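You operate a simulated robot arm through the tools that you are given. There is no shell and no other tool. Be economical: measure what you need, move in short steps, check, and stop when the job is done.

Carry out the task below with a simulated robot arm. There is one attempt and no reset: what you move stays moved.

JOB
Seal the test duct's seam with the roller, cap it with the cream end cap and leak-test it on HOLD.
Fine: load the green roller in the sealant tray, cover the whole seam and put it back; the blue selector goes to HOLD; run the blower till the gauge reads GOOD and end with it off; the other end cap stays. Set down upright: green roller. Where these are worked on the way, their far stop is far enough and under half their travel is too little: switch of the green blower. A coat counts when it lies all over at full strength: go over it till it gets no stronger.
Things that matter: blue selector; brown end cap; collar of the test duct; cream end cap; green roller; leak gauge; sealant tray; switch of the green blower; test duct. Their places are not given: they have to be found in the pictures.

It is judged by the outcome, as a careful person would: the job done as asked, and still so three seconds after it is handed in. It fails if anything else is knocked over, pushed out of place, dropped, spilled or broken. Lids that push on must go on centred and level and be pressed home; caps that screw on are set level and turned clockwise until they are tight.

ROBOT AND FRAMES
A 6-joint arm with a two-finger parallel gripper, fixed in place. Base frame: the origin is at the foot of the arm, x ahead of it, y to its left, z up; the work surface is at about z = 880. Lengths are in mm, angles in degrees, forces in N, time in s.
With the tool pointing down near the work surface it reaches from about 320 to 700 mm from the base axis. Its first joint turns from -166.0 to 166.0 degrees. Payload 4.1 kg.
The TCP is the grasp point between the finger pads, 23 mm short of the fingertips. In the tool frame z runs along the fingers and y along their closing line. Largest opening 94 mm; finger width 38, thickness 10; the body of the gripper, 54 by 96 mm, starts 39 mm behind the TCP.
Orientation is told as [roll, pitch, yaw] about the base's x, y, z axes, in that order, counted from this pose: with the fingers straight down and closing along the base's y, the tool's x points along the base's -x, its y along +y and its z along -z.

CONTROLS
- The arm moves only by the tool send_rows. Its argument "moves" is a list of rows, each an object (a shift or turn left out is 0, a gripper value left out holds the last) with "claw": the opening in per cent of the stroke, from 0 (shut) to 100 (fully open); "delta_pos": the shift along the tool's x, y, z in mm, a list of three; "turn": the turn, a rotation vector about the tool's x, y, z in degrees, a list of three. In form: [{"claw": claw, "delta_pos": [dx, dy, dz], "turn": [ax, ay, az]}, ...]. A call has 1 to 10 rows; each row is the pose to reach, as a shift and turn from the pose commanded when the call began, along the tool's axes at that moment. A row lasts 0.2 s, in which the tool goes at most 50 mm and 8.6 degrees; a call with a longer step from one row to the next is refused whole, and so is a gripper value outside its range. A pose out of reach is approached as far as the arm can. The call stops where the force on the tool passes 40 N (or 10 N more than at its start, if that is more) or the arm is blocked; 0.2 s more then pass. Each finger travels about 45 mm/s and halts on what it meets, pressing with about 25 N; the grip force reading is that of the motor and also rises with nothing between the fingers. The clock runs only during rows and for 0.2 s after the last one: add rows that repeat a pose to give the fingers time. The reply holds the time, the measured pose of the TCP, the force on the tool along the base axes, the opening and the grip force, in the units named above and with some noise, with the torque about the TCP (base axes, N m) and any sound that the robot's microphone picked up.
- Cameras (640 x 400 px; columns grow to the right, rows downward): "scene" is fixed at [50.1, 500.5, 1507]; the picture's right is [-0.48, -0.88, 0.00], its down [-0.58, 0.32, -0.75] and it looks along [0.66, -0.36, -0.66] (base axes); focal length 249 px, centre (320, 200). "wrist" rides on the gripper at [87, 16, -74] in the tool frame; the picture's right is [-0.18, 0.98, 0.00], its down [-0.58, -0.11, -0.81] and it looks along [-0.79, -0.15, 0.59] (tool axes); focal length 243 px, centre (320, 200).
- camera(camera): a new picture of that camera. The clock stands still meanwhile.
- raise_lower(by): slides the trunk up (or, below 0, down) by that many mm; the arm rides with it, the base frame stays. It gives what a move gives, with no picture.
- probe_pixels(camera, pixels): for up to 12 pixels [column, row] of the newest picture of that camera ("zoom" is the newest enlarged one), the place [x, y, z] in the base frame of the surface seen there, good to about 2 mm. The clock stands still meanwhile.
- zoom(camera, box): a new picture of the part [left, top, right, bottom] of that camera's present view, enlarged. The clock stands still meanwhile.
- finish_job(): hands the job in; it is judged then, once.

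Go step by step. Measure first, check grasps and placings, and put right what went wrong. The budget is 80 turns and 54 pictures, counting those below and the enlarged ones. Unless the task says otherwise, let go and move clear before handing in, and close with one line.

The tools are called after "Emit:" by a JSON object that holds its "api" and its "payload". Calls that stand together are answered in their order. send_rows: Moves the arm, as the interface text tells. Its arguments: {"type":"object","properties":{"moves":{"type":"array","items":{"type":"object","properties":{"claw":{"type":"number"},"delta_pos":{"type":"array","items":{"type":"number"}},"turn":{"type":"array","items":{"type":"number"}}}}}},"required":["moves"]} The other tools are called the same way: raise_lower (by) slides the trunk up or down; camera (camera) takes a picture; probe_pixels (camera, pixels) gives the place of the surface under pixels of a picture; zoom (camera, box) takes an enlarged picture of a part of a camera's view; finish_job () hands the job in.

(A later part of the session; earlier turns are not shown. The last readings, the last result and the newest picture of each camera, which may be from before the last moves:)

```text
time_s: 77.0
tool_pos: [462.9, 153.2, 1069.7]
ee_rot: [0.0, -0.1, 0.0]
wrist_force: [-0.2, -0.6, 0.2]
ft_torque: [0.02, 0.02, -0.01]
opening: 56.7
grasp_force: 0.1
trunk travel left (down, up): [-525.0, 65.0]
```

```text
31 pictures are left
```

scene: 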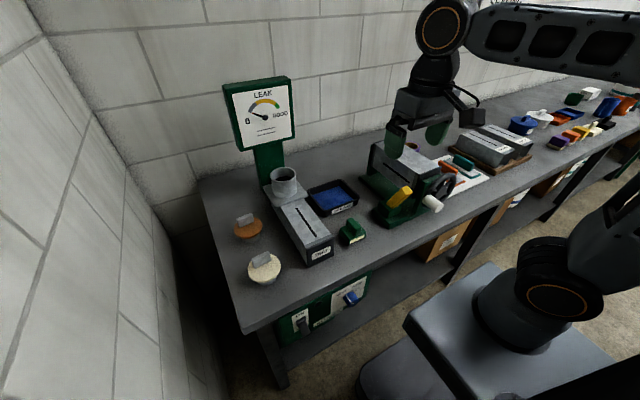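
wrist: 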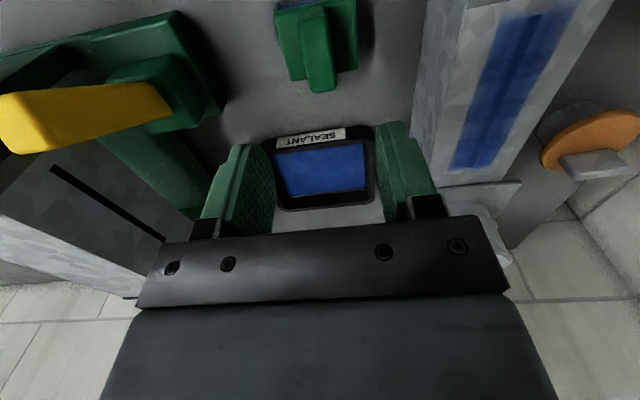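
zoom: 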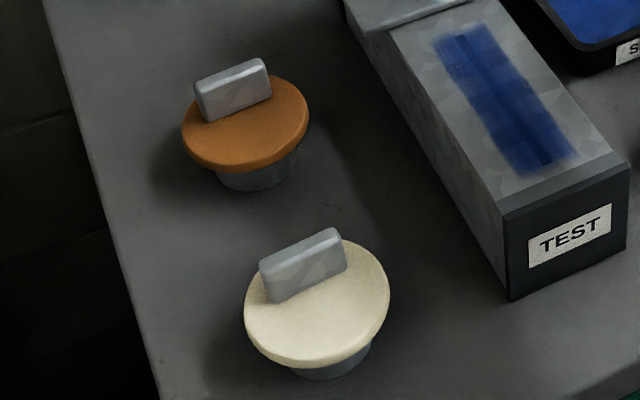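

Emit:
{"api": "probe_pixels", "payload": {"camera": "zoom", "pixels": [[264, 265], [336, 230], [345, 238], [270, 275], [272, 300], [344, 268], [246, 310], [388, 290], [310, 360], [365, 255], [310, 375], [300, 250]]}}

Emit:
{"api": "zoom", "payload": {"camera": "scene", "box": [260, 155, 320, 210]}}

```text
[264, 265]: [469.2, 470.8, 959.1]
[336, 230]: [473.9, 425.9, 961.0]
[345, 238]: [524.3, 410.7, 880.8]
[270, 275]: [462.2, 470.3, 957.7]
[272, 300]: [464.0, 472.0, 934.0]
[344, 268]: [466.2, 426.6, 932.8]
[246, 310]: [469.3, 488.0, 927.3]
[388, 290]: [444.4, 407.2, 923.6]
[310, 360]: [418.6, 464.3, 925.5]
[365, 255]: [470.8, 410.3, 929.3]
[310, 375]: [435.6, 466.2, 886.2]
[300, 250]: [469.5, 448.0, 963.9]
```

```text
7.27 times, centred on (290, 182) of scene
```

zoom: 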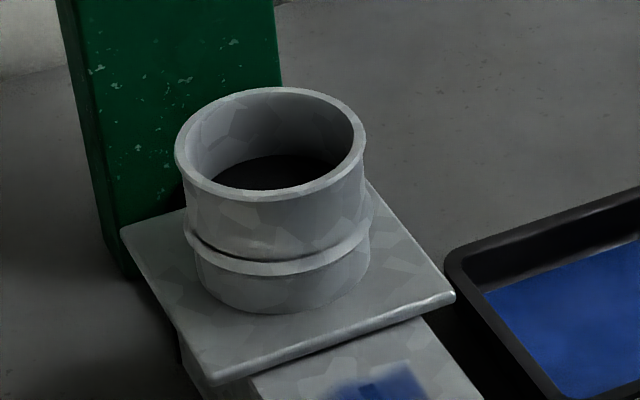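

The cap is a push-in plug with a tab along y centred near (468,448). The collar is plain with a bead. I'll probe the gauge board for clearance and the collar rim, then test reach over the collar.

Emit:
{"api": "probe_pixels", "payload": {"camera": "zoom", "pixels": [[90, 150], [130, 275], [250, 90], [178, 155], [364, 150], [215, 185], [330, 180], [300, 91], [235, 93], [270, 195], [360, 135], [190, 130]]}}

Emit:
{"api": "zoom", "payload": {"camera": "scene", "box": [215, 65, 315, 155]}}

Emit:
{"api": "probe_pixels", "payload": {"camera": "zoom", "pixels": [[60, 100], [510, 70], [520, 440], [120, 380], [300, 300], [80, 380], [310, 420], [460, 390]]}}

```text
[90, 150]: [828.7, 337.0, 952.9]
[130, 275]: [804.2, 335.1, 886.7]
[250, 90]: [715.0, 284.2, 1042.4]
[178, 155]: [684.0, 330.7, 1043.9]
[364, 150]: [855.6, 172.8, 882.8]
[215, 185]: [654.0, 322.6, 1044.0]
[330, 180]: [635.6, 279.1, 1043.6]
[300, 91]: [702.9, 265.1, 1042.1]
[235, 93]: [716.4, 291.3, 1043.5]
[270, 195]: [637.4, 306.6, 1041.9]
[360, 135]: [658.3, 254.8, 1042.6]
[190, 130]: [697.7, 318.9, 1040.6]
```

```text
4.44 times, centred on (265, 110) of scene
```

zoom: 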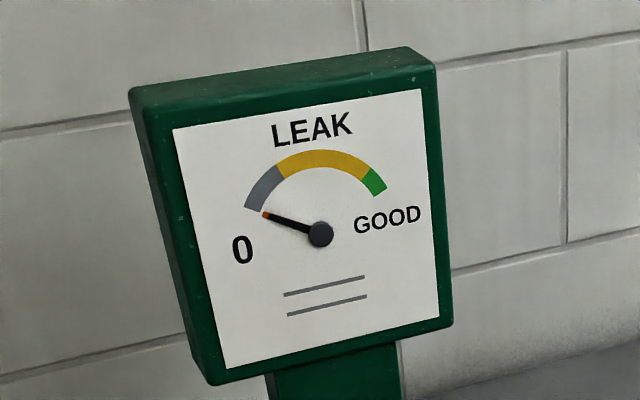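

```text
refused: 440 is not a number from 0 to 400
```

Collar rim fits a circle about (675,290.5), r≈40, top ≈1042; the gauge stands back at x≈800. Testing reach above the collar with the empty gripper.

Emit:
{"api": "send_rows", "payload": {"moves": [{"claw": 60, "delta_pos": [0, 0, -45]}, {"claw": 60, "delta_pos": [-38, 25, -60], "turn": [0, 0, -4]}, {"claw": 60, "delta_pos": [-76, 50, -60], "turn": [0, 0, -8]}, {"claw": 60, "delta_pos": [-114, 75, -60], "turn": [0, 0, -12]}, {"claw": 60, "delta_pos": [-150, 100, -60], "turn": [0, 0, -16]}, {"claw": 60, "delta_pos": [-182, 120, -60], "turn": [0, 0, -20]}, {"claw": 60, "delta_pos": [-212, 137, -60], "turn": [0, 0, -23]}, {"claw": 60, "delta_pos": [-212, 137, -60], "turn": [0, 0, -23]}]}}

Emit:
{"api": "camera", "payload": {"camera": "wrist"}}

```text
time_s: 78.8
tool_pos: [622.5, 265.8, 1112.6]
ee_rot: [0.0, 0.0, 23.0]
wrist_force: [0.3, 0.2, 0.7]
ft_torque: [0.04, 0.04, 0.0]
opening: 56.3
grasp_force: 0.0
out of reach, approached as far as the arm can: row 6, 7, 8
trunk travel left (down, up): [-525.0, 65.0]
```

```text
28 pictures are left
```

wrist: 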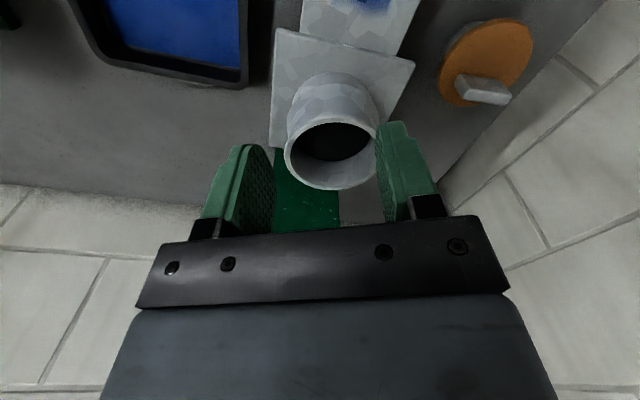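

Vertical reach ends at r≈676 here; the collar needs r≈735. I'll raise the trunk and test a tilt in the radial plane, backing off first to see how the command is counted.

Emit:
{"api": "send_rows", "payload": {"moves": [{"delta_pos": [10, 0, 0]}, {"delta_pos": [20, 0, 0]}]}}

Emit:
{"api": "raise_lower", "payload": {"by": 65}}

```text
time_s: 79.4
tool_pos: [602.4, 257.8, 1115.4]
ee_rot: [0.0, -0.1, 22.9]
wrist_force: [0.0, -1.0, -0.1]
ft_torque: [0.03, -0.01, -0.02]
opening: 56.4
grasp_force: 0.0
trunk travel left (down, up): [-525.0, 65.0]
```

```text
time_s: 80.4
tool_pos: [602.8, 258.4, 1178.5]
ee_rot: [0.0, 0.0, 23.0]
wrist_force: [0.3, 0.6, 0.4]
ft_torque: [0.0, -0.01, -0.03]
opening: 56.6
grasp_force: 0.0
trunk travel left (down, up): [-590.0, 0.0]
```

Emit:
{"api": "send_rows", "payload": {"moves": [{"delta_pos": [-13, 0, 8], "turn": [0, -5, 0]}, {"delta_pos": [-26, 0, 16], "turn": [0, -10, 0]}, {"delta_pos": [-39, 0, 24], "turn": [0, -15, 0]}, {"delta_pos": [-52, 0, 32], "turn": [0, -15, 0]}, {"delta_pos": [-65, 1, 40], "turn": [0, -15, 0]}, {"delta_pos": [-79, 1, 48], "turn": [0, -15, 0]}, {"delta_pos": [-79, 1, 48], "turn": [0, -15, 0]}]}}

Emit:
{"api": "camera", "payload": {"camera": "wrist"}}

```text
time_s: 82.0
tool_pos: [674.9, 288.6, 1133.2]
ee_rot: [0.0, -15.1, 23.0]
wrist_force: [0.1, -0.6, 0.5]
ft_torque: [0.02, 0.03, -0.03]
opening: 56.3
grasp_force: 0.0
trunk travel left (down, up): [-590.0, 0.0]
```

```text
27 pictures are left
```

wrist: 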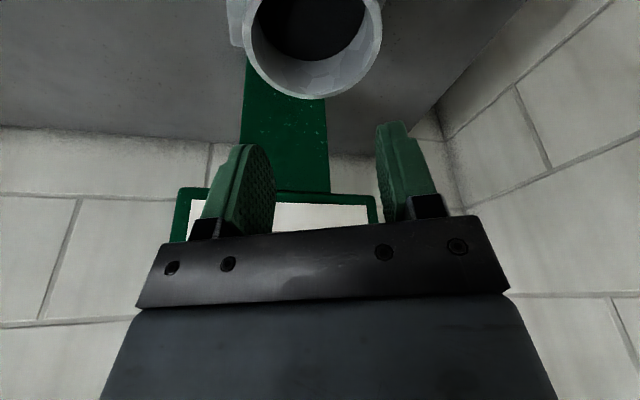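

A 15° tilt reaches the collar at z≈1133. Refining the rim centre from this view.

Emit:
{"api": "probe_pixels", "payload": {"camera": "wrist", "pixels": [[247, 30], [378, 30], [262, 72], [362, 72], [312, 95], [285, 88], [340, 88], [250, 50], [372, 50], [252, 25], [368, 25], [312, 60]]}}

```text
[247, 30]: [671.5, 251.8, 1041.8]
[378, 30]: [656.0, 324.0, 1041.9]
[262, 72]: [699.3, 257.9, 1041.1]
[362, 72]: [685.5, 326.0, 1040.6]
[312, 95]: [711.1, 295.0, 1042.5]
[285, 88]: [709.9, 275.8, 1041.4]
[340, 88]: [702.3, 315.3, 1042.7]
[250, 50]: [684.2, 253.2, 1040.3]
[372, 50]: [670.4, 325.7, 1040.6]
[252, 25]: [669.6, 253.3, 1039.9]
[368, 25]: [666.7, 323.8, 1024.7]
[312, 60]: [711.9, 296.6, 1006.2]
```

Collar centre ≈ (675,290). Now moving over the cream cap with yaw 90 and the same 15° tilt.

Emit:
{"api": "send_rows", "payload": {"moves": [{"claw": 60, "delta_pos": [16.6, 28.4, -0.2], "turn": [-2.17, 0, -8.09]}, {"claw": 60, "delta_pos": [33.1, 56.8, -0.3], "turn": [-4.33, 0, -16.2]}, {"claw": 60, "delta_pos": [49.7, 85.2, -0.5], "turn": [-6.5, 0, -24.3]}, {"claw": 60, "delta_pos": [66.3, 113.7, -0.7], "turn": [-8.67, 0, -32.36]}, {"claw": 60, "delta_pos": [82.8, 142, -0.8], "turn": [-10.84, 0, -40.4]}, {"claw": 60, "delta_pos": [99.4, 170.5, -1], "turn": [-13, 0, -48.5]}, {"claw": 60, "delta_pos": [116, 199, -1.1], "turn": [-15.2, 0, -56.6]}, {"claw": 60, "delta_pos": [132.5, 227.3, -1.3], "turn": [-17.34, 0, -64.7]}, {"claw": 60, "delta_pos": [132.5, 227.3, -1.3], "turn": [-17.34, 0, -64.7]}]}}

Emit:
{"api": "camera", "payload": {"camera": "wrist"}}

```text
time_s: 84.0
tool_pos: [466.7, 448.7, 1097.8]
ee_rot: [0.0, -15.0, 90.1]
wrist_force: [-0.4, -1.3, -0.1]
ft_torque: [0.0, -0.01, 0.01]
opening: 56.6
grasp_force: 0.0
trunk travel left (down, up): [-590.0, 0.0]
```

```text
26 pictures are left
```

wrist: 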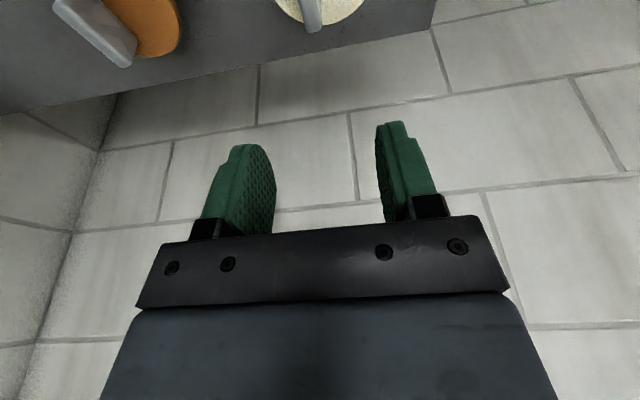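

Backing off in y so that the cap comes into the wrist view.

Emit:
{"api": "send_rows", "payload": {"moves": [{"delta_pos": [38, 0, 5.5]}, {"delta_pos": [75.4, 0, 11]}, {"delta_pos": [75.4, 0, 11]}]}}

Emit:
{"api": "zoom", "payload": {"camera": "wrist", "box": [220, 0, 420, 125]}}

```text
time_s: 84.8
tool_pos: [468.0, 379.8, 1067.9]
ee_rot: [-0.2, -15.1, 90.0]
wrist_force: [-0.8, -0.3, 0.5]
ft_torque: [-0.01, 0.04, 0.02]
opening: 56.5
grasp_force: 0.1
trunk travel left (down, up): [-590.0, 0.0]
```

```text
3.20 times, centred on (320, 62) of wrist
```

zoom: 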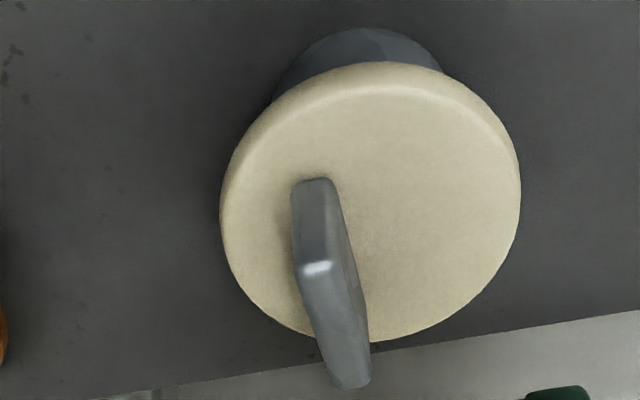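

The tab looks off-centre on the disc, so I need exact places for both.

Emit:
{"api": "probe_pixels", "payload": {"camera": "zoom", "pixels": [[300, 185], [328, 185], [302, 272], [330, 268], [325, 370], [365, 375], [235, 160], [515, 170], [370, 70], [230, 240], [505, 240], [440, 320]]}}

Emit:
{"api": "probe_pixels", "payload": {"camera": "zoom", "pixels": [[270, 110], [470, 100], [310, 80], [430, 75], [400, 335], [350, 45], [440, 65], [285, 85], [224, 205], [519, 205], [380, 150], [440, 200]]}}

```text
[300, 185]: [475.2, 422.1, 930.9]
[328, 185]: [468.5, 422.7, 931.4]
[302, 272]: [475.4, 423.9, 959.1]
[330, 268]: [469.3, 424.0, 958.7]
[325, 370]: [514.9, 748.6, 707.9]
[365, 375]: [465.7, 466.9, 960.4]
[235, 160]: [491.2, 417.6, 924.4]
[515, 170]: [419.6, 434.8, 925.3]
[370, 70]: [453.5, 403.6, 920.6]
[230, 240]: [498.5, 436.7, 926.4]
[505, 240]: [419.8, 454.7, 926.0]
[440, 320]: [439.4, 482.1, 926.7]
```

```text
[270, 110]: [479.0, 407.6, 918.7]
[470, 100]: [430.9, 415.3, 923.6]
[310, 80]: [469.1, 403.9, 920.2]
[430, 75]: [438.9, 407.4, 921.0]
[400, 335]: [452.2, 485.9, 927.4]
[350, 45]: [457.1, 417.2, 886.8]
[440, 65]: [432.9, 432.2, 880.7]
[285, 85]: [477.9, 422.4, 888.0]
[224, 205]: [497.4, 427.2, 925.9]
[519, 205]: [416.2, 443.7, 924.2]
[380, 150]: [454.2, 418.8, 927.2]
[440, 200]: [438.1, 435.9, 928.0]
```

The disc is centred at about (457.5,445), r≈41. The tab sits about 12 mm off-centre at (469.5,447) and is turned about 5°. I'll align yaw to 95° and hover over the tab.

Emit:
{"api": "send_rows", "payload": {"moves": [{"claw": 45, "delta_pos": [-15, -0.6, 27], "turn": [-0.4, 0, -1.6]}, {"claw": 45, "delta_pos": [-30, -1.2, 55], "turn": [-0.9, 0, -3.2]}, {"claw": 45, "delta_pos": [-44.4, -1.8, 82.2], "turn": [-1.3, 0, -4.8]}, {"claw": 45, "delta_pos": [-44.4, -1.8, 82.2], "turn": [-1.3, 0, -4.8]}]}}

Emit:
{"api": "zoom", "payload": {"camera": "scene", "box": [225, 190, 325, 290]}}

Emit:
{"api": "camera", "payload": {"camera": "wrist"}}

```text
time_s: 85.8
tool_pos: [469.5, 442.0, 999.4]
ee_rot: [0.1, -14.9, 95.0]
wrist_force: [0.6, 0.1, -0.1]
ft_torque: [0.02, -0.02, 0.02]
opening: 42.4
grasp_force: 0.0
trunk travel left (down, up): [-590.0, 0.0]
```

```text
4.00 times, centred on (275, 240) of scene
```

zoom: 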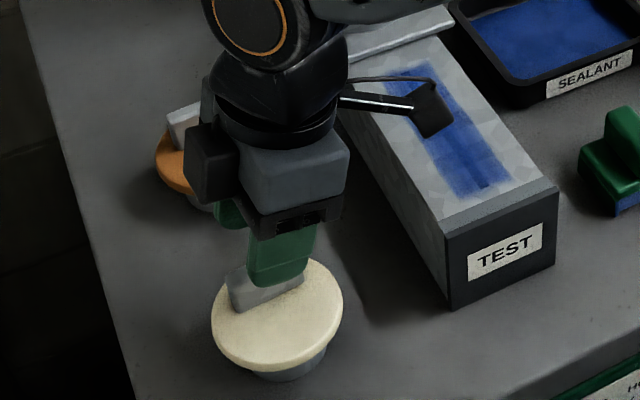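

```text
23 pictures are left
```

wrist: 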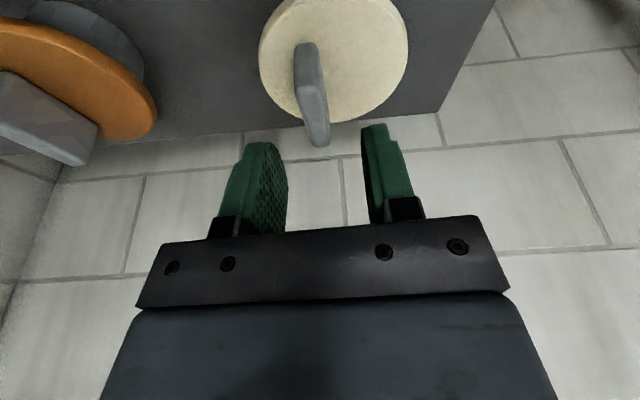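

Fingers straddle the tab. Descending to z≈957 in steps.

Emit:
{"api": "send_rows", "payload": {"moves": [{"claw": 45, "delta_pos": [5, 0, 19]}, {"claw": 45, "delta_pos": [8.5, 0, 32]}, {"claw": 45, "delta_pos": [10.6, 0, 39.5]}, {"claw": 45, "delta_pos": [10.6, 0, 39.5]}]}}

Emit:
{"api": "zoom", "payload": {"camera": "scene", "box": [235, 210, 315, 290]}}

```text
time_s: 86.8
tool_pos: [469.9, 442.5, 958.6]
ee_rot: [-0.1, -14.9, 94.9]
wrist_force: [-0.1, -0.4, -0.7]
ft_torque: [0.0, -0.03, -0.01]
opening: 42.3
grasp_force: 0.0
trunk travel left (down, up): [-590.0, 0.0]
```

```text
5.00 times, centred on (275, 250) of scene
```

zoom: 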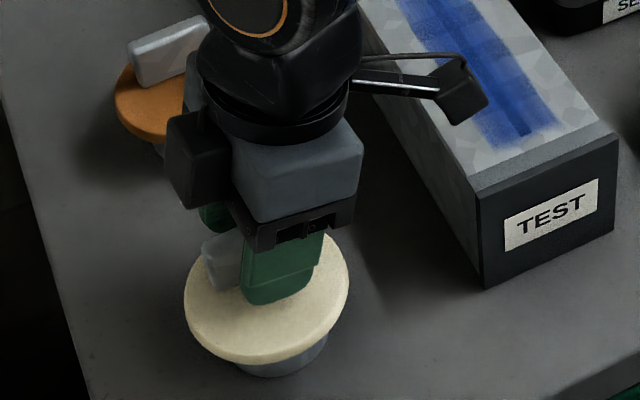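

Fingers are around the tab just above the disc. Closing.

Emit:
{"api": "send_rows", "payload": {"moves": [{"claw": 0}, {"claw": 0}, {"claw": 0}, {"claw": 0}, {"claw": 0}]}}

Emit:
{"api": "zoom", "payload": {"camera": "scene", "box": [235, 210, 315, 290]}}

```text
time_s: 88.0
tool_pos: [469.5, 442.7, 959.0]
ee_rot: [0.1, -15.0, 94.9]
wrist_force: [0.0, 0.1, 0.2]
ft_torque: [0.05, 0.0, 0.0]
opening: 12.7
grasp_force: 25.1
trunk travel left (down, up): [-590.0, 0.0]
```

```text
5.00 times, centred on (275, 250) of scene
```

zoom: 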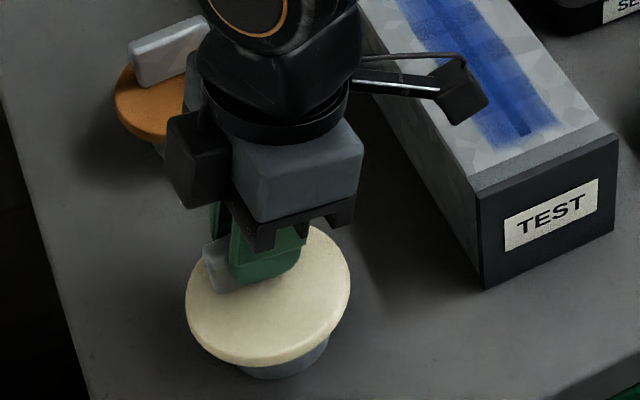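

Gripped at 12.7 mm. Re-measuring the disc now that it is held.

Emit:
{"api": "probe_pixels", "payload": {"camera": "zoom", "pixels": [[188, 295], [347, 285], [345, 260], [200, 330], [240, 352], [290, 345], [325, 325], [320, 235], [192, 280], [222, 270], [260, 310], [310, 270]]}}

```text
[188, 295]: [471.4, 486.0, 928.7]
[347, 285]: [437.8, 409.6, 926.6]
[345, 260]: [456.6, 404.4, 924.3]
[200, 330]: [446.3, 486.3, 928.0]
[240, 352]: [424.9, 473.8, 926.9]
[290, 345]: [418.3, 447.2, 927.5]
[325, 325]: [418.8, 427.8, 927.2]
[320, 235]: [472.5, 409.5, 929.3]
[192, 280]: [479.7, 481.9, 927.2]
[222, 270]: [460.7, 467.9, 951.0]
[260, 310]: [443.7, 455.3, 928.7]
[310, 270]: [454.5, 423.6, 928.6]
```

Disc centre relative to TCP is about (−12.5,+3.1). Lifting straight up.

Emit:
{"api": "send_rows", "payload": {"moves": [{"delta_pos": [-5, 0, -19]}, {"delta_pos": [-15, 0, -56]}, {"delta_pos": [-26, 0, -96]}, {"delta_pos": [-37, 0, -136]}, {"delta_pos": [-46.8, 0, -174.8]}]}}

Emit:
{"api": "zoom", "payload": {"camera": "scene", "box": [200, 130, 340, 230]}}

```text
time_s: 89.2
tool_pos: [468.5, 443.7, 1139.8]
ee_rot: [0.0, -14.9, 95.0]
wrist_force: [-0.1, -0.5, -1.0]
ft_torque: [-0.01, -0.02, 0.0]
opening: 12.7
grasp_force: 25.4
trunk travel left (down, up): [-590.0, 0.0]
```

```text
4.00 times, centred on (270, 180) of scene
```

zoom: 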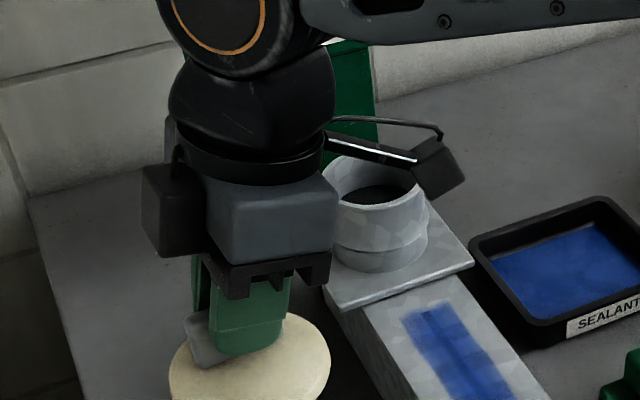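

Held level. Carrying it over the collar with yaw turned back to 23°.

Emit:
{"api": "send_rows", "payload": {"moves": [{"delta_pos": [19.7, -21.3, -5.1], "turn": [2.07, 0, 7.73]}, {"delta_pos": [39.4, -42.5, -10.1], "turn": [4.14, 0, 15.46]}, {"delta_pos": [59.1, -63.8, -15.2], "turn": [6.21, 0, 23.18]}, {"delta_pos": [78.8, -85.1, -20.2], "turn": [8.28, 0, 30.9]}, {"delta_pos": [98.6, -106.3, -25.3], "turn": [10.35, 0, 38.64]}, {"delta_pos": [118.3, -127.6, -30.3], "turn": [12.42, 0, 46.4]}, {"delta_pos": [138, -148.9, -35.4], "turn": [14.5, 0, 54.1]}, {"delta_pos": [157.7, -170.1, -40.4], "turn": [16.56, 0, 61.8]}, {"delta_pos": [177.4, -191.4, -45.5], "turn": [18.63, 0, 69.55]}, {"delta_pos": [177.4, -191.4, -45.5], "turn": [18.63, 0, 69.55]}]}}

Emit:
{"api": "zoom", "payload": {"camera": "scene", "box": [240, 130, 340, 220]}}

Emit:
{"api": "camera", "payload": {"camera": "wrist"}}

```text
time_s: 91.4
tool_pos: [675.9, 276.9, 1137.0]
ee_rot: [-0.1, -14.9, 22.8]
wrist_force: [0.7, 0.5, -0.7]
ft_torque: [0.01, 0.01, 0.02]
opening: 12.8
grasp_force: 24.8
trunk travel left (down, up): [-590.0, 0.0]
```

```text
4.44 times, centred on (290, 175) of scene
```

zoom: 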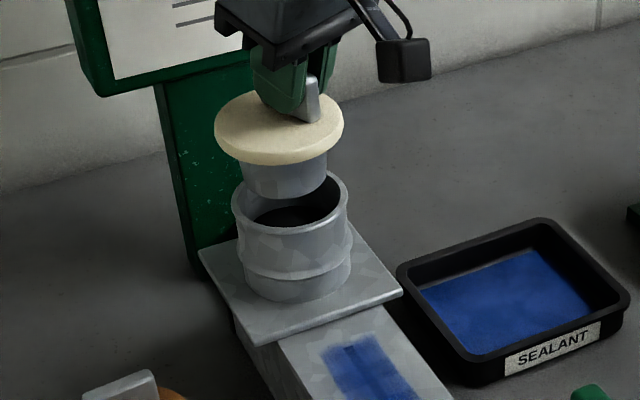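

```text
18 pictures are left
```

wrist: 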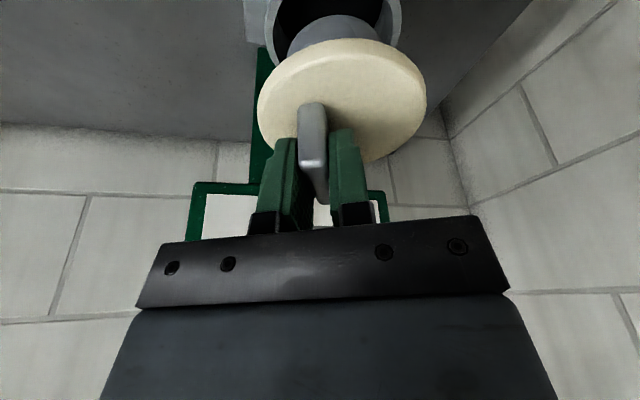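

Plug is above the collar. Measuring the disc's centre in both views.

Emit:
{"api": "probe_pixels", "payload": {"camera": "zoom", "pixels": [[219, 130], [340, 125], [225, 143], [245, 155], [275, 160], [305, 154], [330, 142], [235, 105], [240, 170], [325, 165], [280, 197], [236, 205]]}}

Emit:
{"api": "probe_pixels", "payload": {"camera": "wrist", "pixels": [[262, 110], [422, 110], [275, 75], [410, 75], [340, 48], [300, 55], [385, 55], [395, 145], [268, 130], [330, 25], [365, 22], [300, 35]]}}

```text
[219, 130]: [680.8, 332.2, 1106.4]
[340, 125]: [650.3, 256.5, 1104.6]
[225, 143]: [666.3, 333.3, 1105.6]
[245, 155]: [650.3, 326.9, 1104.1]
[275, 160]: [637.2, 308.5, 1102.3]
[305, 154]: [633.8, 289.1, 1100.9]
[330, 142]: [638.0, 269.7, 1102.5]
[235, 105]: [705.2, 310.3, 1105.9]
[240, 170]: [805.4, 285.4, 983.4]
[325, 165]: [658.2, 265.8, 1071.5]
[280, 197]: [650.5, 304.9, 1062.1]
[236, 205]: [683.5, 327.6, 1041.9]
```

```text
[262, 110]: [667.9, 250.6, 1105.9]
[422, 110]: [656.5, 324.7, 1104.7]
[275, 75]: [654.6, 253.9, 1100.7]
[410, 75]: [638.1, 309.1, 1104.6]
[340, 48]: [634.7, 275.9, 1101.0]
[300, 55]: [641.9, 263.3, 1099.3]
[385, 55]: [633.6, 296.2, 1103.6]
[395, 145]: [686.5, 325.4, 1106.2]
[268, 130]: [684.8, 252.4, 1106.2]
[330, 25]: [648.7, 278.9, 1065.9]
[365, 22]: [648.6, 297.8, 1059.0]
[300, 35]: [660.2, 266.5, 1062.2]
```

Disc (674.7,289.7) and collar (674.8,290) agree within 1 mm. Checking that the disc top is level.

Emit:
{"api": "probe_pixels", "payload": {"camera": "zoom", "pixels": [[228, 125], [235, 112], [240, 135], [255, 143], [275, 147], [295, 145], [315, 138], [328, 125], [330, 112], [265, 130], [240, 120], [285, 140]]}}

```text
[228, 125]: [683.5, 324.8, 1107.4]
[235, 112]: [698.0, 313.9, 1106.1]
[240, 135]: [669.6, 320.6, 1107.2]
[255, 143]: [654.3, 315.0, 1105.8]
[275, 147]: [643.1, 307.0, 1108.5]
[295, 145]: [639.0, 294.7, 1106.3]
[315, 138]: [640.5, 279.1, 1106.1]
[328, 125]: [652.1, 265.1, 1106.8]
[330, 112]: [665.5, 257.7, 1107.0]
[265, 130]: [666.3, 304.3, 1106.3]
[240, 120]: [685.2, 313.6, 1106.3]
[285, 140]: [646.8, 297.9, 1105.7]
```

Level at 1106.5. Lowering straight down, first to just inside the rim.

Emit:
{"api": "send_rows", "payload": {"moves": [{"delta_pos": [2.6, 0, 9.7]}, {"delta_pos": [3.9, 0, 14.5]}, {"delta_pos": [5.2, 0, 19.3]}, {"delta_pos": [6.2, 0, 23.2]}]}}

Emit:
{"api": "zoom", "payload": {"camera": "scene", "box": [250, 140, 330, 210]}}

```text
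time_s: 92.4
tool_pos: [676.4, 277.0, 1114.4]
ee_rot: [0.0, -15.1, 22.9]
wrist_force: [-0.1, -0.2, -1.5]
ft_torque: [-0.01, 0.02, 0.01]
opening: 12.7
grasp_force: 24.7
trunk travel left (down, up): [-590.0, 0.0]
```

```text
5.71 times, centred on (290, 175) of scene
```

zoom: 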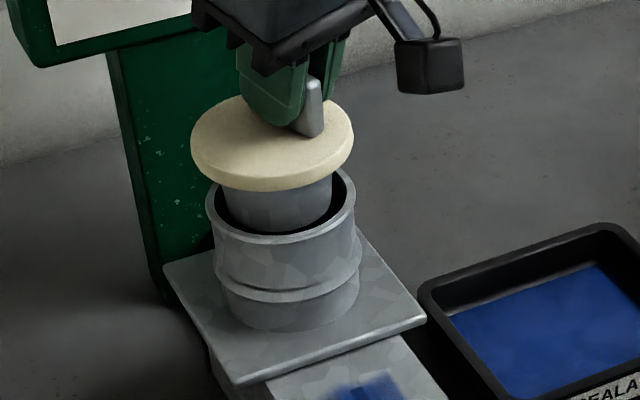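

The plug has entered the mouth freely. Continuing down.

Emit:
{"api": "send_rows", "payload": {"moves": [{"delta_pos": [1.8, 0, 6.8]}, {"delta_pos": [3.6, 0, 13.5]}, {"delta_pos": [5.2, 0, 19.3]}, {"delta_pos": [6.2, 0, 23.2]}]}}

```text
time_s: 93.4
tool_pos: [676.4, 276.7, 1091.5]
ee_rot: [0.0, -15.0, 22.9]
wrist_force: [0.1, -0.2, -1.1]
ft_torque: [-0.07, 0.03, 0.0]
opening: 12.8
grasp_force: 24.5
trunk travel left (down, up): [-590.0, 0.0]
```

Emit:
{"api": "send_rows", "payload": {"moves": [{"delta_pos": [0.5, 0, 1.9]}, {"delta_pos": [1.0, 0, 3.9]}, {"delta_pos": [1.55, 0, 5.8]}, {"delta_pos": [2.1, 0, 7.7]}]}}

Emit:
{"api": "zoom", "payload": {"camera": "scene", "box": [250, 140, 330, 210]}}

```text
time_s: 94.4
tool_pos: [675.7, 277.2, 1084.8]
ee_rot: [-0.1, -15.3, 23.0]
wrist_force: [0.4, 0.0, 10.4]
ft_torque: [0.01, 0.27, 0.02]
opening: 12.6
grasp_force: 25.4
trunk travel left (down, up): [-590.0, 0.0]
```

```text
5.71 times, centred on (290, 175) of scene
```

zoom: 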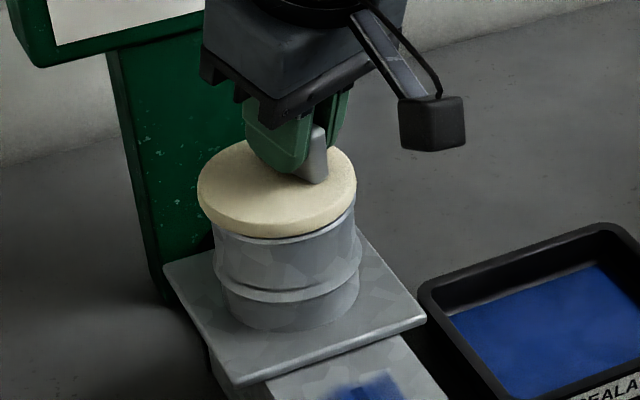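

Contact at 1084.8, with the disc almost at the rim. Pressing home.

Emit:
{"api": "send_rows", "payload": {"moves": [{"delta_pos": [0.26, 0, 1]}, {"delta_pos": [0.5, 0, 2]}, {"delta_pos": [0.8, 0, 3]}, {"delta_pos": [1.0, 0, 4]}]}}

Emit:
{"api": "zoom", "payload": {"camera": "scene", "box": [260, 150, 320, 200]}}

Emit:
{"api": "probe_pixels", "payload": {"camera": "zoom", "pixels": [[150, 210], [200, 270], [280, 290], [350, 270], [410, 220], [405, 180], [160, 150], [280, 335], [200, 320], [380, 295], [280, 240], [240, 230]]}}

```text
time_s: 95.4
tool_pos: [675.6, 275.9, 1080.2]
ee_rot: [-0.1, -15.2, 22.9]
wrist_force: [0.9, 1.2, 20.7]
ft_torque: [-0.01, 0.09, 0.01]
opening: 12.6
grasp_force: 25.1
trunk travel left (down, up): [-590.0, 0.0]
```

```text
8.00 times, centred on (290, 175) of scene
```

zoom: 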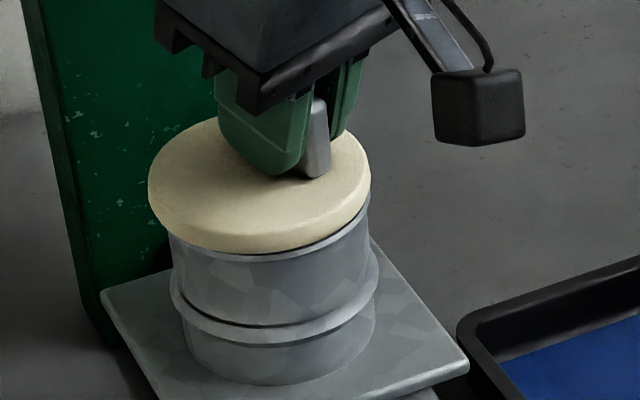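

```text
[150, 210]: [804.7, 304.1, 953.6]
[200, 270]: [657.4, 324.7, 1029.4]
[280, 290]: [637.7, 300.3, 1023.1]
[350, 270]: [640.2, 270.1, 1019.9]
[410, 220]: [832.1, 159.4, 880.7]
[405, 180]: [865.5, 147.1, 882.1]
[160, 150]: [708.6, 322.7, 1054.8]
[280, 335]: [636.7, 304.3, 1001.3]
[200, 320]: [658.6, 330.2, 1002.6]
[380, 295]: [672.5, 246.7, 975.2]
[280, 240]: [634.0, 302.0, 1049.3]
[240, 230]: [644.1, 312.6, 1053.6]
```

Emit:
{"api": "probe_pixels", "payload": {"camera": "zoom", "pixels": [[175, 150], [165, 185], [190, 210], [230, 225], [270, 225], [310, 210], [345, 185], [355, 160], [350, 145], [260, 195], [200, 150], [310, 190]]}}

Emit:
{"api": "send_rows", "payload": {"moves": [{"delta_pos": [0.3, 0, 1]}, {"delta_pos": [0.6, 0, 2]}, {"delta_pos": [0.8, 0, 3]}, {"delta_pos": [1.0, 0, 4]}]}}

```text
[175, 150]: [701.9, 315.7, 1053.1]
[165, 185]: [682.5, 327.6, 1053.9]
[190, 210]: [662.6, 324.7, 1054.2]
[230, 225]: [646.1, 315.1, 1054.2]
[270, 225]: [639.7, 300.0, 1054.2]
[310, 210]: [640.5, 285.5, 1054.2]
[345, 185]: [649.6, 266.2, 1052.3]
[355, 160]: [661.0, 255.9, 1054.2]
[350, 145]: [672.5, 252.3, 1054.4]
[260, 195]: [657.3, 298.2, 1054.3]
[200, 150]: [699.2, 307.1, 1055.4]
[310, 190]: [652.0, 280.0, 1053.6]
```

```text
time_s: 96.4
tool_pos: [675.1, 277.4, 1079.8]
ee_rot: [0.1, -15.5, 22.9]
wrist_force: [-2.3, 1.5, 32.3]
ft_torque: [-0.15, 0.52, -0.04]
opening: 12.8
grasp_force: 25.5
trunk travel left (down, up): [-590.0, 0.0]
```

Disc top is level at 1054 (rim 1042 plus thickness). Pressing harder once more and looking at the seam between disc and rim.

Emit:
{"api": "send_rows", "payload": {"moves": [{"delta_pos": [0.3, 0, 1]}, {"delta_pos": [0.6, 0, 2]}, {"delta_pos": [0.8, 0, 3]}]}}

Emit:
{"api": "zoom", "payload": {"camera": "scene", "box": [260, 150, 320, 200]}}

Emit:
{"api": "probe_pixels", "payload": {"camera": "zoom", "pixels": [[175, 150], [165, 185], [190, 210], [230, 225], [270, 225], [310, 210], [345, 185], [260, 195], [310, 190], [240, 254], [200, 242], [330, 242]]}}

```text
time_s: 97.2
tool_pos: [675.3, 278.1, 1079.6]
ee_rot: [0.0, -15.8, 22.8]
wrist_force: [-6.7, -0.7, 41.7]
ft_torque: [-0.21, 1.18, 0.01]
opening: 12.7
grasp_force: 25.7
trunk travel left (down, up): [-590.0, 0.0]
```

```text
8.00 times, centred on (290, 175) of scene
```

zoom: 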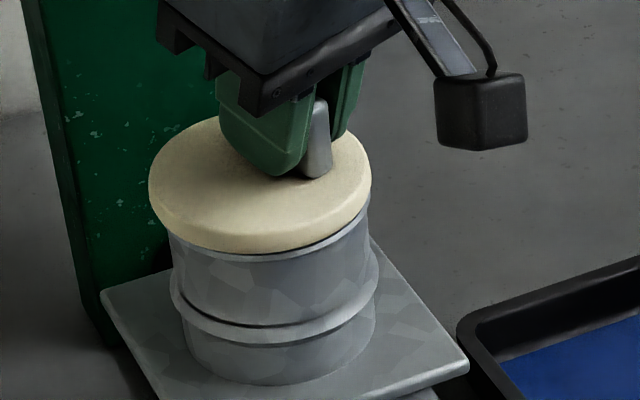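

```text
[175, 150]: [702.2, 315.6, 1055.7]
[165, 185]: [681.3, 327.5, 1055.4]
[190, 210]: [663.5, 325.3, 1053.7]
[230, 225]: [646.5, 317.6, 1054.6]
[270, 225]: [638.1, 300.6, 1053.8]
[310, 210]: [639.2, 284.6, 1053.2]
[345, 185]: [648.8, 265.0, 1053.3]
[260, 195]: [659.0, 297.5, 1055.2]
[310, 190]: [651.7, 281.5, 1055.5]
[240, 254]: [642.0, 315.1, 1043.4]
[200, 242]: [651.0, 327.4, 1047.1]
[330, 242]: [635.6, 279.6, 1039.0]
```

Blocked at 42 N with no further travel; the disc is level, centred and seated on the rim. Releasing and backing off along the tool axis.

Emit:
{"api": "send_rows", "payload": {"moves": [{"claw": 40}, {"claw": 40}, {"claw": 40}, {"claw": 40, "delta_pos": [0, 0, -30]}, {"claw": 40, "delta_pos": [0, 0, -70]}, {"claw": 40, "delta_pos": [20, 0, -110]}]}}

Emit:
{"api": "zoom", "payload": {"camera": "scene", "box": [240, 140, 340, 210]}}

Emit:
{"api": "probe_pixels", "payload": {"camera": "zoom", "pixels": [[225, 135], [215, 160], [240, 175], [270, 180], [300, 172], [325, 155], [330, 135], [270, 150], [320, 120], [290, 80]]}}

```text
time_s: 98.6
tool_pos: [628.2, 261.0, 1173.2]
ee_rot: [0.1, -15.0, 22.9]
wrist_force: [0.4, 0.5, -0.7]
ft_torque: [-0.01, 0.01, 0.0]
opening: 37.6
grasp_force: 0.1
trunk travel left (down, up): [-590.0, 0.0]
```

```text
5.71 times, centred on (290, 175) of scene
```

zoom: 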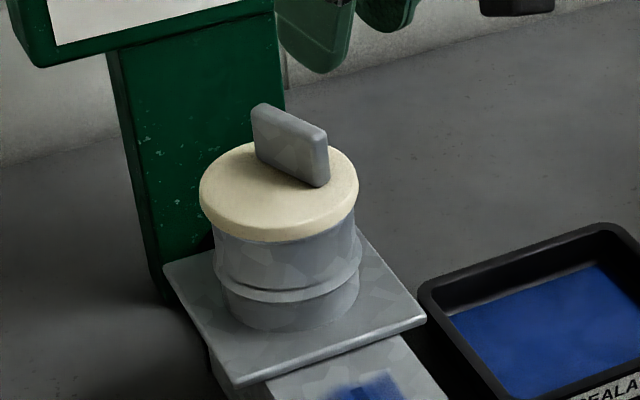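

```text
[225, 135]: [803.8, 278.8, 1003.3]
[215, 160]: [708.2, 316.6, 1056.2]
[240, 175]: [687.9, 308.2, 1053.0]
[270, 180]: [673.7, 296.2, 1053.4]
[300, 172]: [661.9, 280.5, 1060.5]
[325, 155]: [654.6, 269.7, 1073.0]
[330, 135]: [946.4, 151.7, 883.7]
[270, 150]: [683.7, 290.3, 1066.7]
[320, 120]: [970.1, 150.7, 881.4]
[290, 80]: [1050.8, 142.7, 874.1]
```

The cap is on, level and seated. Now the blower: one close look to measure the knob, switch and bench edge.

Emit:
{"api": "zoom", "payload": {"camera": "scene", "box": [285, 270, 375, 345]}}

Emit:
{"api": "probe_pixels", "payload": {"camera": "zoom", "pixels": [[450, 190], [470, 150], [510, 180], [480, 215], [520, 120], [440, 130], [510, 105], [400, 155], [460, 200], [430, 155], [490, 140], [500, 200]]}}

```text
5.33 times, centred on (330, 308) of scene
```

zoom: 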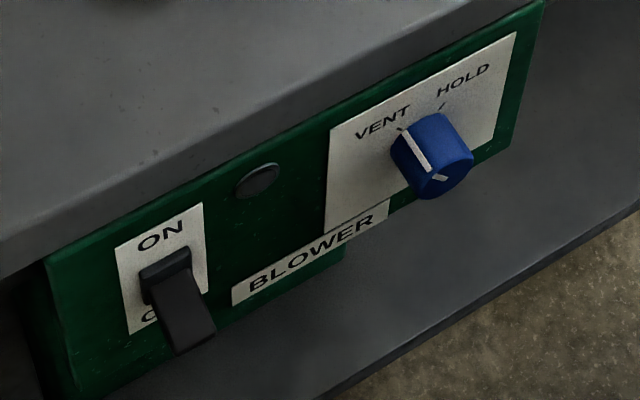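

```text
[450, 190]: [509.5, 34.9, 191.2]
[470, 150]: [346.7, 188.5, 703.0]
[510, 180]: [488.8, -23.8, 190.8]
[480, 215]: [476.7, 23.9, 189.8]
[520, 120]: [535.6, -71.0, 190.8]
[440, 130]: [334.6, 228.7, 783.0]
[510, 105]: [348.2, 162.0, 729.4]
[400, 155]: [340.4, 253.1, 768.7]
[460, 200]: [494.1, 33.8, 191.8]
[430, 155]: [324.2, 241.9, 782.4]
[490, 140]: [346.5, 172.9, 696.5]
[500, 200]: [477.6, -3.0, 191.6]
```

Emit:
{"api": "probe_pixels", "payload": {"camera": "zoom", "pixels": [[440, 178], [428, 165], [412, 140], [455, 160], [465, 165], [470, 158], [425, 190], [440, 195], [400, 150], [440, 115], [425, 120], [455, 125]]}}

Emit:
{"api": "probe_pixels", "payload": {"camera": "zoom", "pixels": [[165, 270], [190, 262], [150, 285], [190, 335], [210, 325], [175, 345], [195, 345], [185, 300], [215, 335], [400, 60], [200, 180], [100, 235]]}}

Emit:
{"api": "probe_pixels", "payload": {"camera": "zoom", "pixels": [[405, 125], [443, 102], [380, 125], [465, 80], [360, 130], [530, 15], [500, 60], [545, 5], [330, 100], [250, 180], [300, 80], [330, 230]]}}

```text
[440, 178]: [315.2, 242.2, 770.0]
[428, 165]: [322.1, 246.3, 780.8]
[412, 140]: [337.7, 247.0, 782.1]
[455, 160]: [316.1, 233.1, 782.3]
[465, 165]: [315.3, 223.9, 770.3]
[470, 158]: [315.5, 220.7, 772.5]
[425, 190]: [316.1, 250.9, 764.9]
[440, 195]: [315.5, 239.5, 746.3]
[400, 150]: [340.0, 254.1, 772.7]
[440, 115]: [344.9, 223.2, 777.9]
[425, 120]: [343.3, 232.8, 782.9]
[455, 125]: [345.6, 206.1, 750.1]
```

```text
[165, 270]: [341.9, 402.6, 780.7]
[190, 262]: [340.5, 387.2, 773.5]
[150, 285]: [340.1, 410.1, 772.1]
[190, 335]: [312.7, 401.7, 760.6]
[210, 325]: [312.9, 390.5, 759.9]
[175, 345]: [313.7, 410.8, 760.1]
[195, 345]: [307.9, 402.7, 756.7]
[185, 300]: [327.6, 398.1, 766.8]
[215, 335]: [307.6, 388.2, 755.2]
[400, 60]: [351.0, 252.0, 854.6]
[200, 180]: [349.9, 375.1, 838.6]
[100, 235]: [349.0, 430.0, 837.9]
```

```text
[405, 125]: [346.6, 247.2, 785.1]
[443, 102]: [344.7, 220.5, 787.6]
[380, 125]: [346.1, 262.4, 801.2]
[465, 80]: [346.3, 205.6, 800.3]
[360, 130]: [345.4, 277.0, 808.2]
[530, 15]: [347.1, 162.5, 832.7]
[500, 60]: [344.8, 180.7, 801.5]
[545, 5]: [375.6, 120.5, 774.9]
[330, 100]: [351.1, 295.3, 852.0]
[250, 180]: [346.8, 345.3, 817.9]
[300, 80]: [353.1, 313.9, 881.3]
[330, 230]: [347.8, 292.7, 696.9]
```

Bench edge is at x≈351 and the panel at x≈346. The knob is centred at (y 235.5, z 764.5), radius ≈19, with its face at x≈315.5; VENT is about 30° left and HOLD about 30° right. I'll grip it from above and rotate the tool about the base x axis. First I go to a staging pose in front of the bench.

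Emit:
{"api": "send_rows", "payload": {"moves": [{"claw": 64, "delta_pos": [37.8, 15.8, 9.8], "turn": [0.77, -0.56, 2.42]}, {"claw": 64, "delta_pos": [75.6, 31.6, 19.6], "turn": [1.53, -1.1, 4.84]}, {"claw": 64, "delta_pos": [113.4, 47.4, 29.4], "turn": [2.3, -1.67, 7.27]}, {"claw": 64, "delta_pos": [151.2, 63.2, 39.2], "turn": [3.07, -2.2, 9.7]}, {"claw": 64, "delta_pos": [189, 79, 49], "turn": [3.8, -2.8, 12.1]}, {"claw": 64, "delta_pos": [226.9, 94.9, 58.7], "turn": [4.6, -3.3, 14.5]}, {"claw": 64, "delta_pos": [264.7, 110.7, 68.5], "turn": [5.4, -3.9, 17]}, {"claw": 64, "delta_pos": [302.5, 126.5, 78.3], "turn": [6.1, -4.4, 19.4]}, {"claw": 64, "delta_pos": [340.3, 142.3, 88.1], "turn": [6.9, -5, 21.8]}, {"claw": 64, "delta_pos": [340.3, 142.3, 88.1], "turn": [6.9, -5, 21.8]}]}}

```text
time_s: 100.8
tool_pos: [296.4, 269.4, 997.8]
ee_rot: [0.0, -20.1, 0.1]
wrist_force: [0.0, 0.7, 0.3]
ft_torque: [0.0, -0.02, -0.04]
opening: 60.6
grasp_force: 0.0
trunk travel left (down, up): [-590.0, 0.0]
```

Emit:
{"api": "send_rows", "payload": {"moves": [{"claw": 64, "delta_pos": [13, 0.7, 31], "turn": [5.64, 0, -2.05]}, {"claw": 64, "delta_pos": [26, 1.5, 62], "turn": [11.3, 0, -4.1]}, {"claw": 64, "delta_pos": [39, 2.2, 93.2], "turn": [16.9, 0, -6.15]}, {"claw": 64, "delta_pos": [51.8, 3, 124.3], "turn": [22.6, 0, -8.2]}, {"claw": 64, "delta_pos": [64.8, 3.7, 155.4], "turn": [28.2, 0, -10.26]}, {"claw": 64, "delta_pos": [64.8, 3.7, 155.4], "turn": [28.2, 0, -10.26]}]}}

Emit:
{"api": "zoom", "payload": {"camera": "wrist", "box": [160, 0, 480, 200]}}

```text
time_s: 102.2
tool_pos: [286.4, 274.7, 828.8]
ee_rot: [-31.7, -17.3, 10.4]
wrist_force: [0.1, 1.1, -0.1]
ft_torque: [0.03, 0.01, -0.04]
opening: 60.1
grasp_force: 0.0
trunk travel left (down, up): [-590.0, 0.0]
```

```text
2.00 times, centred on (320, 100) of wrist
```

zoom: 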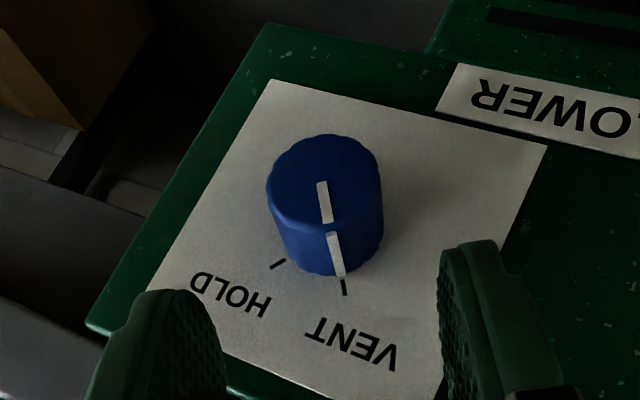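

The knob lies between the finger lines, with its pointer at VENT. Measuring its face and ticks accurately.

Emit:
{"api": "probe_pixels", "payload": {"camera": "zoom", "pixels": [[272, 190], [376, 180], [325, 140], [327, 225], [290, 152], [362, 152], [325, 185], [345, 285], [278, 264], [323, 187], [331, 222], [290, 220]]}}

```text
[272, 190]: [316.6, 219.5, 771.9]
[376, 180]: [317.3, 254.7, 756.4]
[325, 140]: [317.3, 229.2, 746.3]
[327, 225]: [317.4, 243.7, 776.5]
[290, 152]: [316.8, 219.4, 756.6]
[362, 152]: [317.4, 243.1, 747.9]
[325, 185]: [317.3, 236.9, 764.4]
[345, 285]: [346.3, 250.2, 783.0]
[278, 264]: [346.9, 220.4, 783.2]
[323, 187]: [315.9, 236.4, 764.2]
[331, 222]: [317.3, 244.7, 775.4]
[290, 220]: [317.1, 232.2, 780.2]
```

Knob axis is at (236.5,763.8), ticks about ±37°. I'll pre-roll a bit more (−38°), go in and grip.

Emit:
{"api": "send_rows", "payload": {"moves": [{"claw": 64, "delta_pos": [0.5, 9.8, 1.3], "turn": [7.52, 0, -2.74]}, {"claw": 64, "delta_pos": [-0.3, 6.3, 28], "turn": [7.52, 0, -2.74]}, {"claw": 64, "delta_pos": [-1.1, 2.9, 54.5], "turn": [7.52, 0, -2.74]}, {"claw": 64, "delta_pos": [-1.6, 1, 70], "turn": [7.52, 0, -2.74]}, {"claw": 64, "delta_pos": [-2, -0.6, 80.9], "turn": [7.52, 0, -2.74]}, {"claw": 64, "delta_pos": [-2, -0.6, 80.9], "turn": [7.52, 0, -2.74]}]}}

```text
time_s: 103.6
tool_pos: [317.0, 237.1, 766.3]
ee_rot: [-39.8, -15.8, 12.7]
wrist_force: [0.6, 0.3, 0.4]
ft_torque: [0.03, -0.04, 0.01]
opening: 60.1
grasp_force: 0.1
trunk travel left (down, up): [-590.0, 0.0]
```

Emit:
{"api": "send_rows", "payload": {"moves": [{"claw": 64, "delta_pos": [1.7, 1.1, 1.9]}, {"claw": 0, "delta_pos": [1.7, 1.1, 1.9]}, {"claw": 0, "delta_pos": [1.7, 1.1, 1.9]}, {"claw": 0, "delta_pos": [1.7, 1.1, 1.9]}, {"claw": 0, "delta_pos": [1.7, 1.1, 1.9]}]}}

```text
time_s: 104.8
tool_pos: [315.9, 236.7, 763.6]
ee_rot: [-39.8, -15.7, 12.7]
wrist_force: [0.3, -3.1, 1.5]
ft_torque: [0.01, -0.36, 0.1]
opening: 39.2
grasp_force: 45.2
trunk travel left (down, up): [-590.0, 0.0]
```

Gripped (39 mm). Rotating +40° about base x.

Emit:
{"api": "send_rows", "payload": {"moves": [{"turn": [-7.52, 0, 2.74]}, {"turn": [-15.04, 0, 5.47]}, {"turn": [-22.55, 0, 8.21]}, {"turn": [-30.07, 0, 10.94]}, {"turn": [-37.6, 0, 13.68]}]}}

```text
time_s: 106.0
tool_pos: [315.5, 234.6, 764.8]
ee_rot: [-4.6, -18.7, 0.9]
wrist_force: [-3.6, -9.6, 11.4]
ft_torque: [-0.04, -0.46, 0.15]
opening: 39.1
grasp_force: 45.1
out of reach, approached as far as the arm can: row 5
trunk travel left (down, up): [-590.0, 0.0]
stopped in row 5: the force on the tool passed its limit at 58 N (the readings are from after the stop); the commanded pose is now the measured one
```

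The arm ran out of reach near roll −4°, so the knob has turned about 35°. I'll ratchet: open in place, roll back 40°, regrip, and turn a further 37°, staying within reach.

Emit:
{"api": "send_rows", "payload": {"moves": [{"claw": 64}, {"claw": 64}, {"claw": 64, "delta_pos": [-0.5, 1.5, 0.5]}, {"claw": 64, "delta_pos": [-0.5, 1.5, 0.5], "turn": [7.52, 0, -2.74]}, {"claw": 64, "delta_pos": [-0.5, 1.5, 0.5], "turn": [15.04, 0, -5.47]}, {"claw": 64, "delta_pos": [-0.5, 1.5, 0.5], "turn": [22.55, 0, -8.21]}, {"claw": 64, "delta_pos": [-0.5, 1.5, 0.5], "turn": [30.07, 0, -10.94]}, {"claw": 64, "delta_pos": [-0.5, 1.5, 0.5], "turn": [37.6, 0, -13.68]}, {"claw": 64, "delta_pos": [-0.5, 1.5, 0.5], "turn": [37.6, 0, -13.68]}]}}

Emit:
{"api": "send_rows", "payload": {"moves": [{"claw": 0}, {"claw": 0}, {"claw": 0}, {"claw": 0}]}}

Emit:
{"api": "send_rows", "payload": {"moves": [{"turn": [-7.05, 0, 2.57]}, {"turn": [-14.1, 0, 5.13]}, {"turn": [-21.1, 0, 7.7]}, {"turn": [-28.2, 0, 10.26]}, {"turn": [-34.8, 0, 12.66]}]}}

Emit:
{"api": "zoom", "payload": {"camera": "wrist", "box": [160, 0, 480, 200]}}

```text
time_s: 108.0
tool_pos: [316.9, 239.5, 763.3]
ee_rot: [-45.8, -12.8, 13.8]
wrist_force: [-5.3, 0.1, -1.0]
ft_torque: [-0.05, -0.2, 0.14]
opening: 60.0
grasp_force: 0.0
trunk travel left (down, up): [-590.0, 0.0]
```

```text
time_s: 109.0
tool_pos: [316.9, 237.7, 764.9]
ee_rot: [-45.8, -12.8, 13.6]
wrist_force: [-1.9, -10.7, 23.8]
ft_torque: [-0.16, -0.23, -0.17]
opening: 39.0
grasp_force: 45.7
trunk travel left (down, up): [-590.0, 0.0]
```

```text
time_s: 110.2
tool_pos: [317.3, 235.3, 763.4]
ee_rot: [-7.7, -18.6, 1.8]
wrist_force: [0.2, -21.3, 28.6]
ft_torque: [-0.78, -0.99, -0.18]
opening: 38.9
grasp_force: 44.7
trunk travel left (down, up): [-590.0, 0.0]
```

```text
2.00 times, centred on (320, 100) of wrist
```

zoom: 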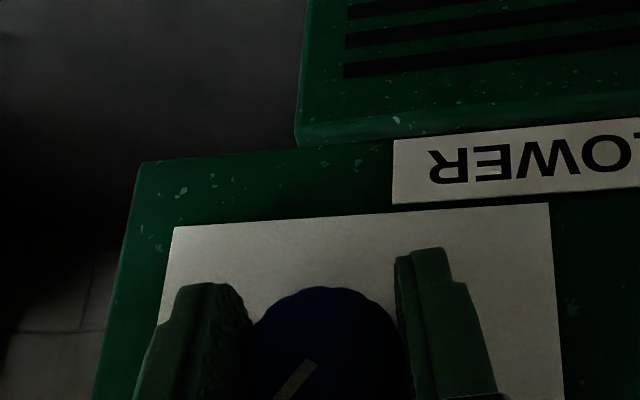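

The pointer is now about 38° over on the HOLD side, and torque shows the knob at its stop. Releasing, backing off and going over the switch.

Emit:
{"api": "send_rows", "payload": {"moves": [{"claw": 64}, {"claw": 64}, {"claw": 64}, {"claw": 64, "delta_pos": [0, 0, -45]}, {"claw": 64, "delta_pos": [0, 0, -90]}, {"claw": 64, "delta_pos": [0.3, 40, -90.3], "turn": [-1.6, 0, 0.6]}, {"claw": 64, "delta_pos": [0.6, 80, -90.6], "turn": [-3.3, 0, 1.2]}, {"claw": 64, "delta_pos": [1, 120, -91], "turn": [-5, 0, 1.8]}, {"claw": 64, "delta_pos": [1.3, 155.4, -91.2], "turn": [-6.6, 0, 2.4]}, {"claw": 64, "delta_pos": [1.3, 155.4, -91.2], "turn": [-6.6, 0, 2.4]}]}}

Emit:
{"api": "camera", "payload": {"camera": "wrist"}}

Emit:
{"api": "zoom", "payload": {"camera": "scene", "box": [285, 270, 375, 345]}}

```text
time_s: 112.4
tool_pos: [288.9, 403.6, 831.0]
ee_rot: [-0.3, -18.5, -0.4]
wrist_force: [0.1, 0.3, 0.3]
ft_torque: [0.02, -0.02, -0.01]
opening: 60.1
grasp_force: 0.1
trunk travel left (down, up): [-590.0, 0.0]
```

```text
9 pictures are left
```

wrist: 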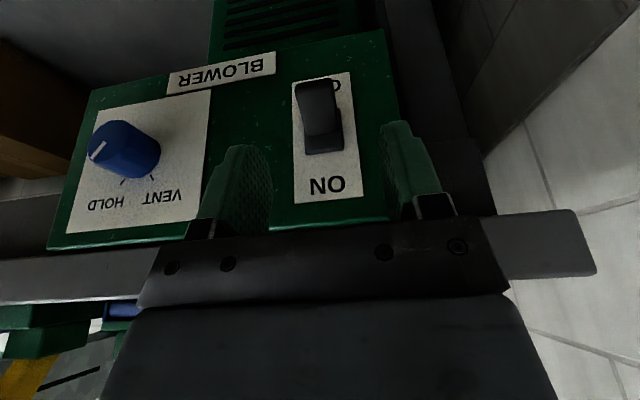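

```text
5.33 times, centred on (330, 308) of scene
```

zoom: 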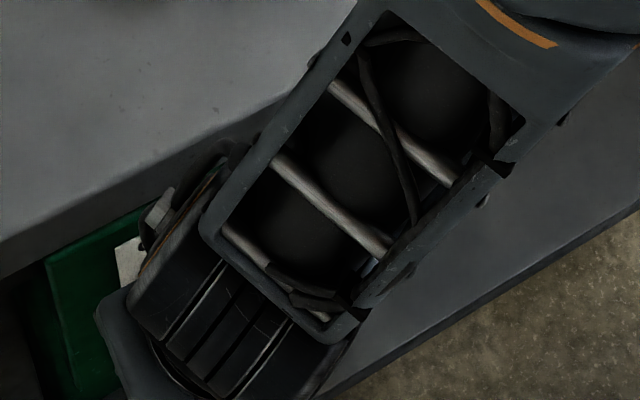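

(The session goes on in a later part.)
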